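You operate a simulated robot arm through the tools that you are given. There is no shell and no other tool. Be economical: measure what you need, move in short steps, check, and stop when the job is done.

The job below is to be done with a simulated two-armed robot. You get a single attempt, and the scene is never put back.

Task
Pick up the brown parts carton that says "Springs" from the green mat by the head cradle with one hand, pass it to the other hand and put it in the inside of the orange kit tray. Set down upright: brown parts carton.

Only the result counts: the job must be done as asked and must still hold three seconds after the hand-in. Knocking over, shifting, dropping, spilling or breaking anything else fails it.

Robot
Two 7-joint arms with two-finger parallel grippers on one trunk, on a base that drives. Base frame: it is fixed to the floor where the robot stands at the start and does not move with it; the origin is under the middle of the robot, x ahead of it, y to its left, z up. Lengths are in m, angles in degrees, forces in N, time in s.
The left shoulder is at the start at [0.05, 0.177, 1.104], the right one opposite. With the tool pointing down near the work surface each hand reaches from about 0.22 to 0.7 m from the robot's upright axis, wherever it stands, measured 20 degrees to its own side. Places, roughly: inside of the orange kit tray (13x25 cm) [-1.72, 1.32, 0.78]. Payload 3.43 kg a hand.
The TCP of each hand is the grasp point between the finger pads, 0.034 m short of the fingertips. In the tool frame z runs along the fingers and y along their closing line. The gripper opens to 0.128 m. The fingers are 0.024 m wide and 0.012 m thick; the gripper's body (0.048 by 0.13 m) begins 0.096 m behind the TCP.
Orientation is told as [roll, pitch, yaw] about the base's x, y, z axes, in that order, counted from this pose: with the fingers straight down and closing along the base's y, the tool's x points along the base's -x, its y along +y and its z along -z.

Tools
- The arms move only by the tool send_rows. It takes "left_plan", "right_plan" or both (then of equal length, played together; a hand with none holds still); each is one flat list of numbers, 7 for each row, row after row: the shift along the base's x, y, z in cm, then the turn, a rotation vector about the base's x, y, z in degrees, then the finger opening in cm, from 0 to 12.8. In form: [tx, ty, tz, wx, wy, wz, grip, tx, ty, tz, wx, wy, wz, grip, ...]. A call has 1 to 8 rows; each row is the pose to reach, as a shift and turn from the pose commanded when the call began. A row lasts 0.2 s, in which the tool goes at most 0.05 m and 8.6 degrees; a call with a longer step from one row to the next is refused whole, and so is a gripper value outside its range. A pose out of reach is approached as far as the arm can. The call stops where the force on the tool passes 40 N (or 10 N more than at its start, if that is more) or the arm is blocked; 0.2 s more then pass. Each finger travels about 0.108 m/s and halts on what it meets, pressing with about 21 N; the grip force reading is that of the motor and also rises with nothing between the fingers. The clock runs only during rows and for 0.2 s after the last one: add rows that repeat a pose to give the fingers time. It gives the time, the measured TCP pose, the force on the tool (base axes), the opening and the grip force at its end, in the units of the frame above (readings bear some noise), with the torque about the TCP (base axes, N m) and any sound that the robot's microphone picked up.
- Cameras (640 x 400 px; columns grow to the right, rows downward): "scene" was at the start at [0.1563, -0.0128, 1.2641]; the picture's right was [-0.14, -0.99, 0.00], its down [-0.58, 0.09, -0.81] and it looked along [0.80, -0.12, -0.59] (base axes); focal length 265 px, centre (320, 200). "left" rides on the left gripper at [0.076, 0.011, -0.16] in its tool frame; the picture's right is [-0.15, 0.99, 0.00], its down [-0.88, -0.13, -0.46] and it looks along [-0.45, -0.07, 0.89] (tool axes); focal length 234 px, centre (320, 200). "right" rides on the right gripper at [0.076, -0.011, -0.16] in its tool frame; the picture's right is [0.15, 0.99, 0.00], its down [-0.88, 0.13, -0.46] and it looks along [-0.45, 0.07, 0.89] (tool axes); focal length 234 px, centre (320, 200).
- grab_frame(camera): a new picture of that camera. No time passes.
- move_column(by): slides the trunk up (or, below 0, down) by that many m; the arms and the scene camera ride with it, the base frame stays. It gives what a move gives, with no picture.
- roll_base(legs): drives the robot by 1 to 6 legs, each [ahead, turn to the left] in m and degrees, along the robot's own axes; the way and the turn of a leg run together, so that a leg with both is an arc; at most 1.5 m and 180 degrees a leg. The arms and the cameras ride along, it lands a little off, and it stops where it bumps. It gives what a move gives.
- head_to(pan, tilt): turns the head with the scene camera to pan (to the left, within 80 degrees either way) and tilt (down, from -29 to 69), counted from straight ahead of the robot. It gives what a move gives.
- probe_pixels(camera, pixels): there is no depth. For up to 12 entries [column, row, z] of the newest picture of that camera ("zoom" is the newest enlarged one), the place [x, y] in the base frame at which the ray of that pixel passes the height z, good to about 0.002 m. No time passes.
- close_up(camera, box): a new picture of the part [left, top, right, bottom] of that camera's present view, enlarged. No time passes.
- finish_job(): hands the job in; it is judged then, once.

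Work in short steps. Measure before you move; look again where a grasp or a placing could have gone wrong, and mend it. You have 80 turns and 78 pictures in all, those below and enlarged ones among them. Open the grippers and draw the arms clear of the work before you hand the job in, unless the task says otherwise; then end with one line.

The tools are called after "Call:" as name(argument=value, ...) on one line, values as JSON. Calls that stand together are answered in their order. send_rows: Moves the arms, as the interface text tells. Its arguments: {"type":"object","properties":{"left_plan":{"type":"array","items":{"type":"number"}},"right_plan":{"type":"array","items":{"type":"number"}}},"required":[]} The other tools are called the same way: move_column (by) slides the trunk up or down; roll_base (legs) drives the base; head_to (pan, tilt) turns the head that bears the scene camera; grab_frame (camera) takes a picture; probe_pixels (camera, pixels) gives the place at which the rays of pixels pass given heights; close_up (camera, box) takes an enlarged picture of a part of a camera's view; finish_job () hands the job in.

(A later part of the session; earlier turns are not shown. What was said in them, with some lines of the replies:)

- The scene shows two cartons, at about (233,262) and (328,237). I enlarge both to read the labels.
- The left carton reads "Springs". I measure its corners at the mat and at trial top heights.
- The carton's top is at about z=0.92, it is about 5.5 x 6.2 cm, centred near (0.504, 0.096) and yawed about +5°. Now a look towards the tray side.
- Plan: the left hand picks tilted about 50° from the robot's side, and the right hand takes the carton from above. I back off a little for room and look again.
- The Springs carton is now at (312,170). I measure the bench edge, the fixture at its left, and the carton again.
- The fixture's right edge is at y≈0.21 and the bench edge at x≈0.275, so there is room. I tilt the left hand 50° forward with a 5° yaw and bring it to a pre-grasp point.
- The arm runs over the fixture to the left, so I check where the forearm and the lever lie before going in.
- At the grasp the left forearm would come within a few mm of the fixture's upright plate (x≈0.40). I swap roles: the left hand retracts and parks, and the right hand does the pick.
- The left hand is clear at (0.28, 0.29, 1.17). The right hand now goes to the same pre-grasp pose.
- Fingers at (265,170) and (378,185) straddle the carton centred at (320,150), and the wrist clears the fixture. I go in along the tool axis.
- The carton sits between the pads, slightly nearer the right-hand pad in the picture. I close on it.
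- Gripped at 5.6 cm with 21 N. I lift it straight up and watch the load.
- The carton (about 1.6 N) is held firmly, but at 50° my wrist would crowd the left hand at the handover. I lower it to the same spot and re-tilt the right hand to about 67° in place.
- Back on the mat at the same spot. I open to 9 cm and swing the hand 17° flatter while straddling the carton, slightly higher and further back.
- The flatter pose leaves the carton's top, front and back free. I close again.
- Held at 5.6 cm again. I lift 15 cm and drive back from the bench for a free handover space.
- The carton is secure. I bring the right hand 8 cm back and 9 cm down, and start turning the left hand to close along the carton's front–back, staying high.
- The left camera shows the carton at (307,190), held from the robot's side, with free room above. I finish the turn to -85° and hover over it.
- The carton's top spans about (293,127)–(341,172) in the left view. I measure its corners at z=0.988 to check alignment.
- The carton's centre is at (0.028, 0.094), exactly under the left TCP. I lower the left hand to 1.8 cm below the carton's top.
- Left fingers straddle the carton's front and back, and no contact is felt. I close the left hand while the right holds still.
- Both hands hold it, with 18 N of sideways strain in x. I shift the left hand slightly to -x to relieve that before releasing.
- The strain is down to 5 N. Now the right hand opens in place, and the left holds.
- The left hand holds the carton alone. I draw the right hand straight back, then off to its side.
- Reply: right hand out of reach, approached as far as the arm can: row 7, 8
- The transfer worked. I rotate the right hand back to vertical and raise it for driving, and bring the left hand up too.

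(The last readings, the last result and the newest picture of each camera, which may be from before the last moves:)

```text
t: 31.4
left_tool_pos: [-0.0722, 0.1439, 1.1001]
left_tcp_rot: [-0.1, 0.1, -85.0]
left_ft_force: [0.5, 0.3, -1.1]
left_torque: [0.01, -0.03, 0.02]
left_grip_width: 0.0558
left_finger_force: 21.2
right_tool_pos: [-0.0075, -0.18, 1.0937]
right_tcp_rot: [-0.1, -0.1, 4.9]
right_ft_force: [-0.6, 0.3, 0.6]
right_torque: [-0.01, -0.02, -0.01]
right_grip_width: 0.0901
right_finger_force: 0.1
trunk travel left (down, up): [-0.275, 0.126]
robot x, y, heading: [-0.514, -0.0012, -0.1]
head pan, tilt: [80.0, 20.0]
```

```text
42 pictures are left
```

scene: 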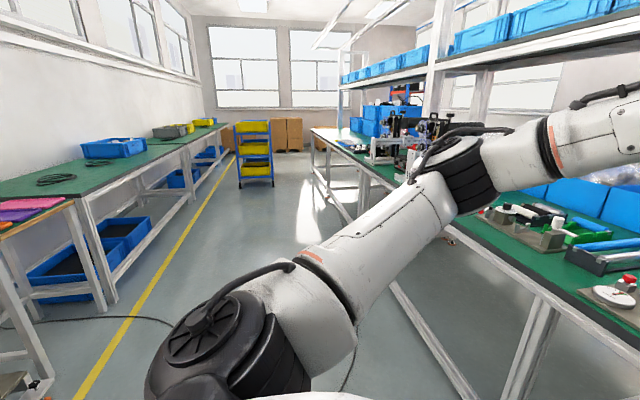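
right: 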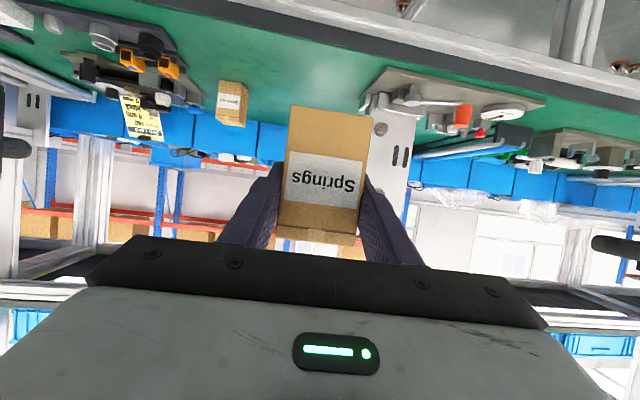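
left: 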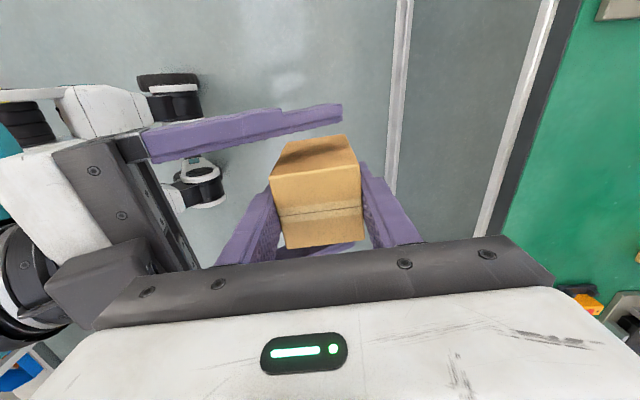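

The tray bench appears at the far left edge with coloured trays. I turn the robot left in place and look again.

Call:
roll_base(legs=[[0, 120]])

Call:
head_to(pan=15, tilt=30)

Call:
grab_frame(camera="scene")

```text
t: 36.8
left_tool_pos: [-0.8606, 0.3061, 1.0992]
left_tcp_rot: [-0.1, 0.0, 35.6]
left_ft_force: [0.5, -0.5, -1.6]
left_torque: [0.0, 0.02, -0.02]
left_grip_width: 0.0557
left_finger_force: 21.3
right_tool_pos: [-0.6132, 0.5282, 1.0934]
right_tcp_rot: [-0.1, 0.1, 125.3]
right_ft_force: [0.3, 0.4, 0.4]
right_torque: [-0.01, 0.04, 0.0]
right_grip_width: 0.0898
right_finger_force: 0.0
trunk travel left (down, up): [-0.275, 0.126]
robot x, y, heading: [-0.5135, 0.0005, 120.2]
head pan, tilt: [80.0, 20.0]
```

```text
t: 38.2
left_tool_pos: [-0.8604, 0.3063, 1.0994]
left_tcp_rot: [-0.1, 0.0, 35.5]
left_ft_force: [-0.6, 0.9, -0.3]
left_torque: [0.01, 0.02, 0.01]
left_grip_width: 0.0559
left_finger_force: 21.0
right_tool_pos: [-0.6129, 0.5289, 1.0939]
right_tcp_rot: [-0.1, 0.0, 125.4]
right_ft_force: [-0.1, -0.3, 0.0]
right_torque: [-0.03, 0.01, 0.03]
right_grip_width: 0.0898
right_finger_force: 0.1
trunk travel left (down, up): [-0.275, 0.126]
robot x, y, heading: [-0.5101, 0.0007, 120.3]
head pan, tilt: [15.0, 30.0]
```

```text
41 pictures are left
```

scene: 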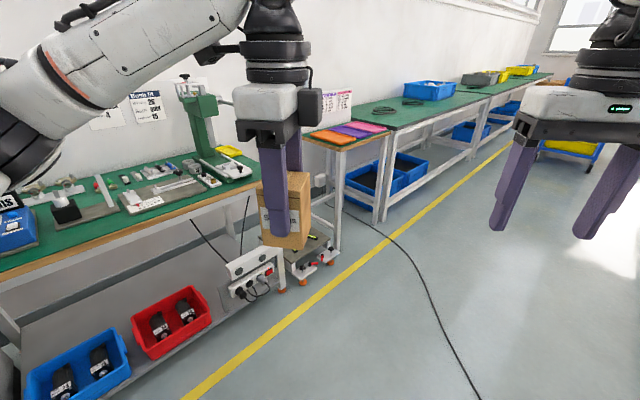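

The small table with orange, purple and pink trays is at about (340,135). I enlarge it and measure.

Call:
close_up(camera="scene", box=[290, 80, 410, 155])

Call:
probe_pixels(camera="scene", pixels=[[340, 151, 0.76], [389, 136, 0.76], [333, 139, 0.78]])

```text
5.33 times, centred on (350, 118) of scene
```

zoom: 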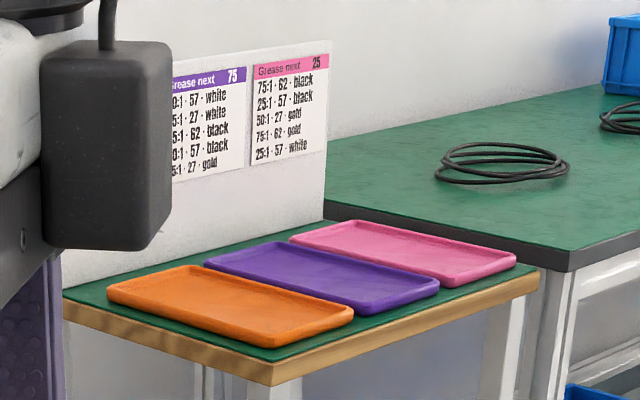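

```text
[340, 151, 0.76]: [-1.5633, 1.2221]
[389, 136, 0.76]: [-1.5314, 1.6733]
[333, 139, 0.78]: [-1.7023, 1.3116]
```

The orange tray is shallow, with its long side along x, on a table whose front edge is at x≈-1.53. I drive to about (-0.97, 1.43) and turn to face it.

Call:
roll_base(legs=[[0, -12.5], [1.5, 0], [0, 72.2]])

Call:
head_to(pan=5, tilt=40)

Call:
grab_frame(camera="scene")

```text
t: 49.6
left_tool_pos: [-1.4137, 1.2785, 1.0997]
left_tcp_rot: [-0.1, 0.0, 95.7]
left_ft_force: [0.8, 0.3, -1.5]
left_torque: [-0.02, -0.01, 0.01]
left_grip_width: 0.0558
left_finger_force: 21.0
right_tool_pos: [-1.4843, 1.6034, 1.0944]
right_tcp_rot: [-0.2, 0.1, -174.3]
right_ft_force: [-0.3, -0.3, 0.0]
right_torque: [0.02, 0.0, -0.04]
right_grip_width: 0.0901
right_finger_force: 0.0
trunk travel left (down, up): [-0.275, 0.126]
robot x, y, heading: [-0.9749, 1.429, -179.5]
head pan, tilt: [15.0, 30.0]
```

```text
t: 50.3
left_tool_pos: [-1.4151, 1.2783, 1.1003]
left_tcp_rot: [0.0, 0.1, 95.7]
left_ft_force: [0.5, -1.4, -2.0]
left_torque: [0.0, 0.0, 0.02]
left_grip_width: 0.0559
left_finger_force: 20.7
right_tool_pos: [-1.4854, 1.6036, 1.0947]
right_tcp_rot: [-0.2, 0.0, -174.3]
right_ft_force: [0.1, 1.0, -0.3]
right_torque: [0.01, 0.0, 0.02]
right_grip_width: 0.0901
right_finger_force: 0.0
trunk travel left (down, up): [-0.275, 0.126]
robot x, y, heading: [-0.9725, 1.428, -179.3]
head pan, tilt: [5.0, 40.0]
```

```text
39 pictures are left
```

scene: 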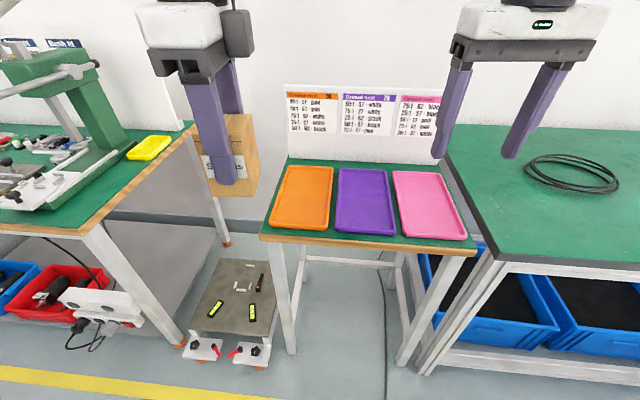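

The orange tray is at (300,197) between free space and the purple tray. I measure its corners, the card board and the nearest thing at the left.

Call:
close_up(camera="scene", box=[240, 130, 400, 230])

Call:
probe_pixels(camera="scene", pixels=[[287, 167, 0.79], [334, 168, 0.79], [328, 229, 0.79], [268, 228, 0.79], [290, 160, 0.765], [262, 238, 0.765], [125, 145, 0.9], [215, 190, 0.84]])

```text
4.00 times, centred on (320, 180) of scene
```

zoom: 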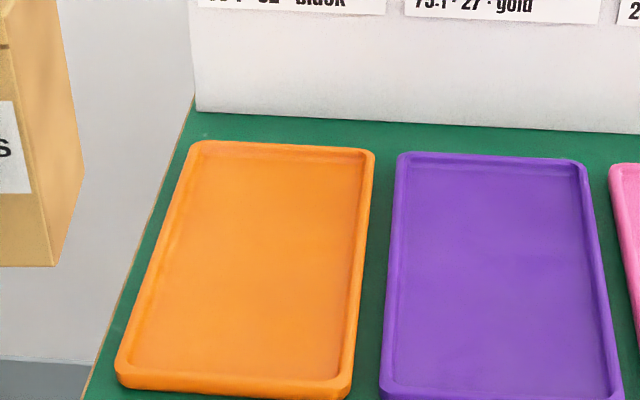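

```text
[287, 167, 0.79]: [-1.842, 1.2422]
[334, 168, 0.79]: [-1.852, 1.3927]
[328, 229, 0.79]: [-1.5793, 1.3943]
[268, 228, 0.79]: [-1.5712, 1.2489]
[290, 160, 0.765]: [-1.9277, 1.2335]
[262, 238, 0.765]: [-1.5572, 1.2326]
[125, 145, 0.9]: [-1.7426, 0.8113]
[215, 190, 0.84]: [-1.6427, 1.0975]
```

The tray's centre is about (-1.71, 1.32), with clear room around. I drive 0.18 m ahead.

Call:
roll_base(legs=[[0.18, 0]])

Call:
head_to(pan=12, tilt=50)

Call:
grab_frame(camera="scene")

Call:
grab_frame(camera="left")

```text
t: 51.8
left_tool_pos: [-1.5973, 1.2765, 1.0998]
left_tcp_rot: [-0.1, 0.0, 95.7]
left_ft_force: [-0.5, -0.1, -2.1]
left_torque: [0.02, -0.03, 0.03]
left_grip_width: 0.0557
left_finger_force: 20.7
right_tool_pos: [-1.6667, 1.6011, 1.0927]
right_tcp_rot: [-0.1, 0.0, -174.4]
right_ft_force: [-0.9, 0.5, 0.8]
right_torque: [0.03, -0.05, -0.02]
right_grip_width: 0.0898
right_finger_force: 0.0
trunk travel left (down, up): [-0.275, 0.126]
robot x, y, heading: [-1.1604, 1.4287, -179.4]
head pan, tilt: [5.0, 40.0]
```

```text
t: 52.5
left_tool_pos: [-1.5959, 1.2769, 1.0991]
left_tcp_rot: [0.0, 0.0, 95.7]
left_ft_force: [-0.3, 0.7, -1.5]
left_torque: [-0.01, -0.02, 0.01]
left_grip_width: 0.0558
left_finger_force: 21.4
right_tool_pos: [-1.6667, 1.6013, 1.0947]
right_tcp_rot: [-0.1, 0.1, -174.4]
right_ft_force: [-0.2, -0.3, -0.2]
right_torque: [-0.01, 0.01, 0.0]
right_grip_width: 0.0898
right_finger_force: 0.1
trunk travel left (down, up): [-0.275, 0.126]
robot x, y, heading: [-1.1618, 1.4231, -179.5]
head pan, tilt: [12.0, 50.0]
```

```text
37 pictures are left
```

scene: 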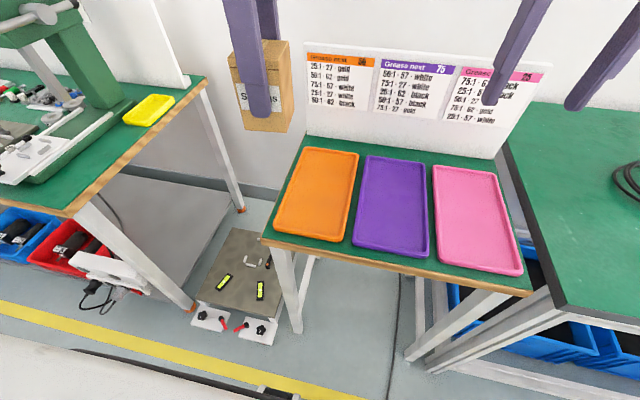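

```text
36 pictures are left
```

left: 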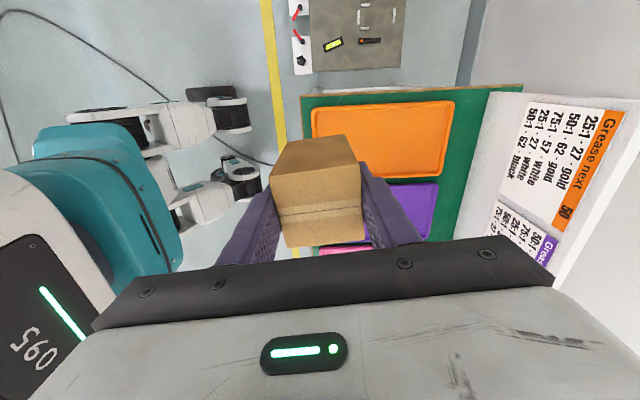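

I move over the tray's centre, square the yaw, and lower partway.

Call:
send_rows(left_plan=[-4, 1.5, 0, 0, 0, -2.5, 4.5, -8, 3, 0, 0, 0, -5.7, 4.5, -11.4, 4.3, -1, 0, 0, -5.7, 4.5, -11.4, 4.3, -5, 0, 0, -5.7, 4.5, -11.4, 4.3, -9.5, 0, 0, -5.7, 4.5, -11.4, 4.3, -14, 0, 0, -5.7, 4.5, -11.4, 4.3, -18, 0, 0, -5.7, 4.5, -11.4, 4.3, -21, 0, 0, -5.7, 4.5])

Call:
grab_frame(camera="scene")

Call:
grab_frame(camera="left")

```text
t: 54.3
left_tool_pos: [-1.7109, 1.3191, 0.8889]
left_tcp_rot: [0.0, 0.0, 89.9]
left_ft_force: [0.2, 0.5, -1.3]
left_torque: [-0.03, 0.01, -0.01]
left_grip_width: 0.0559
left_finger_force: 20.7
right_tool_pos: [-1.6672, 1.6013, 1.0938]
right_tcp_rot: [0.0, 0.0, -174.4]
right_ft_force: [0.0, -0.5, 0.3]
right_torque: [0.03, -0.02, 0.01]
right_grip_width: 0.0899
right_finger_force: 0.0
trunk travel left (down, up): [-0.275, 0.126]
robot x, y, heading: [-1.1541, 1.4255, -179.1]
head pan, tilt: [12.0, 50.0]
```

```text
35 pictures are left
```

scene: 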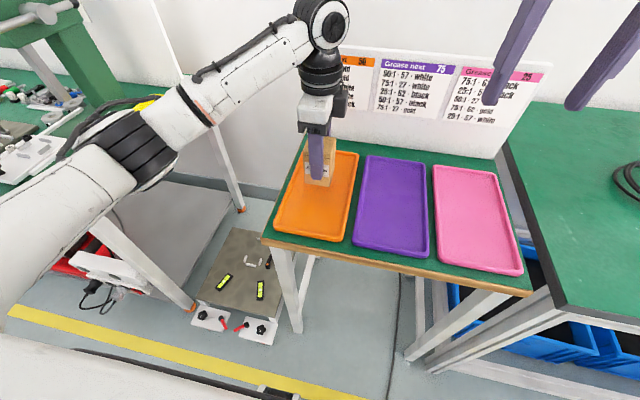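

```text
34 pictures are left
```

left: 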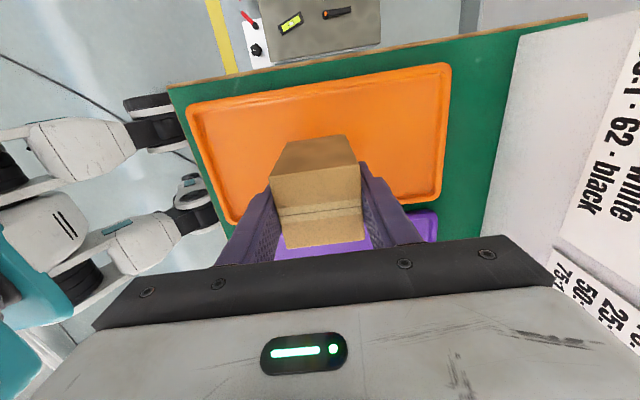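

Everything is clear. The carton's bottom should be near z=0.827, so I lower in small steps towards the tray floor while watching the force.

Call:
send_rows(left_plan=[0, 0, -2, 0, 0, 0, 4.5, 0, 0, -3.5, 0, 0, 0, 4.5, 0, 0, -4, 0, 0, 0, 4.5, 0, 0, -4.4, 0, 0, 0, 4.5, 0, 0, -4.4, 0, 0, 0, 4.5])

Call:
close_up(camera="scene", box=[260, 120, 400, 250])

```text
t: 55.5
left_tool_pos: [-1.7116, 1.32, 0.8481]
left_tcp_rot: [0.1, 0.0, 90.0]
left_ft_force: [-0.2, -1.9, 15.0]
left_torque: [-0.2, -0.41, -0.08]
left_grip_width: 0.0557
left_finger_force: 20.7
right_tool_pos: [-1.6643, 1.6022, 1.0945]
right_tcp_rot: [-0.2, -0.1, -174.5]
right_ft_force: [0.0, 0.0, 0.0]
right_torque: [0.04, 0.02, -0.02]
right_grip_width: 0.09
right_finger_force: 0.0
trunk travel left (down, up): [-0.275, 0.126]
robot x, y, heading: [-1.1604, 1.4273, -179.5]
head pan, tilt: [12.0, 50.0]
```

```text
3.08 times, centred on (330, 185) of scene
```

zoom: 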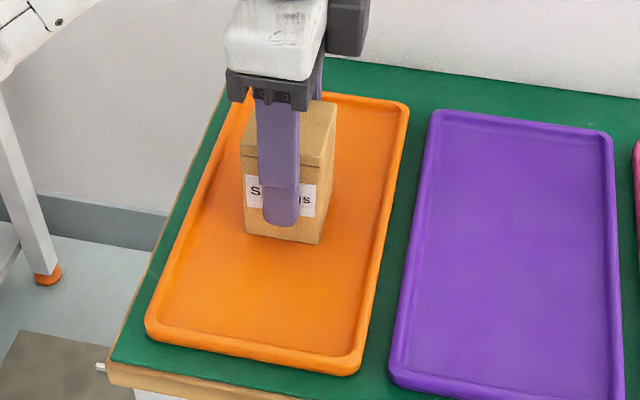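

The carton rests on the tray floor (15 N push). I ease up slightly, then open the fingers slowly.

Call:
send_rows(left_plan=[0, 0, 0.2, 0, 0, 0, 4.5, 0, 0, 0.2, 0, 0, 0, 5.6, 0, 0, 0.2, 0, 0, 0, 6.5, 0, 0, 0.2, 0, 0, 0, 8, 0, 0, 0.2, 0, 0, 0, 9])

Call:
grab_frame(camera="left")

```text
t: 56.7
left_tool_pos: [-1.7111, 1.3185, 0.847]
left_tcp_rot: [-0.1, 0.0, 90.0]
left_ft_force: [-0.1, 0.6, -0.5]
left_torque: [0.0, 0.03, 0.0]
left_grip_width: 0.0899
left_finger_force: 0.1
right_tool_pos: [-1.6665, 1.6016, 1.0944]
right_tcp_rot: [-0.1, -0.1, -174.4]
right_ft_force: [-0.2, 0.4, 0.2]
right_torque: [0.03, 0.02, 0.04]
right_grip_width: 0.0898
right_finger_force: 0.1
trunk travel left (down, up): [-0.275, 0.126]
robot x, y, heading: [-1.1598, 1.4265, -179.2]
head pan, tilt: [12.0, 50.0]
```

```text
32 pictures are left
```

left: 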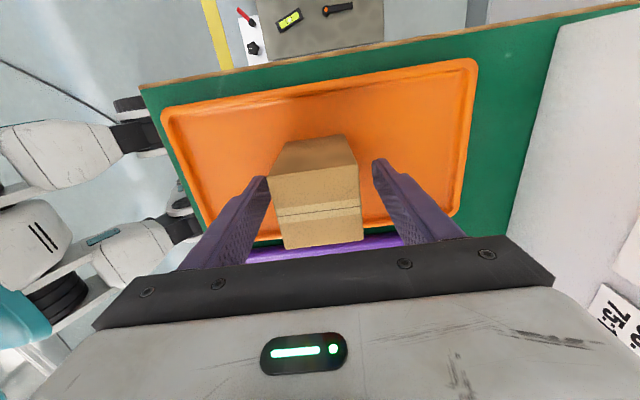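

The carton stands free between the open fingers. I raise the left hand straight up, then draw it back.

Call:
send_rows(left_plan=[0, 0, 3, 0, 0, 0, 9, 0, 0, 7, 0, 0, 0, 9, 0, 0, 11, 0, 0, 0, 9, 0, 0, 15, 0, 0, 0, 9, 0, 0, 19, 0, 0, 0, 9, 4, -1.5, 21, 0, 0, 0, 9, 8, -3, 23, 0, 0, 0, 9, 12, -4, 23, 0, 0, 0, 9])

Call:
close_up(camera="scene", box=[240, 110, 420, 260])

```text
t: 58.5
left_tool_pos: [-1.5913, 1.2787, 1.0778]
left_tcp_rot: [-0.1, 0.2, 90.2]
left_ft_force: [0.4, 0.1, 0.1]
left_torque: [-0.02, 0.06, 0.02]
left_grip_width: 0.0902
left_finger_force: 0.0
right_tool_pos: [-1.6654, 1.6026, 1.093]
right_tcp_rot: [-0.1, 0.1, -174.3]
right_ft_force: [0.1, 0.3, -0.3]
right_torque: [0.02, 0.03, -0.01]
right_grip_width: 0.0897
right_finger_force: 0.0
trunk travel left (down, up): [-0.275, 0.126]
robot x, y, heading: [-1.16, 1.4285, -179.4]
head pan, tilt: [12.0, 50.0]
```

```text
2.67 times, centred on (330, 185) of scene
```

zoom: 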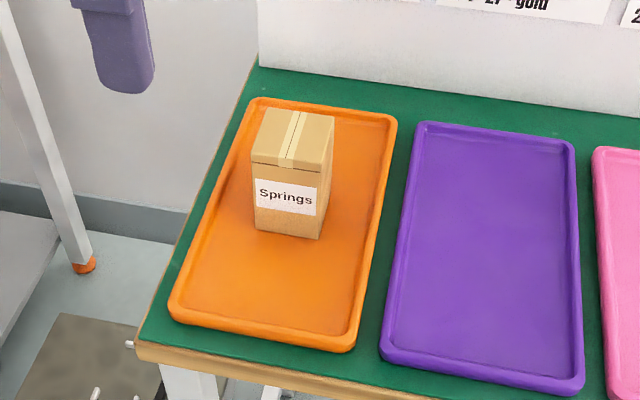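

The Springs carton stands upright well inside the orange tray. Both grippers are open and the arms clear, so I hand in.

Call:
finish_job()

```text
The job is handed in.
```

The "Springs" carton is standing upright inside the orange kit tray: the right hand picked it from the mat, passed it in the air to the left hand, and the left hand set it down.
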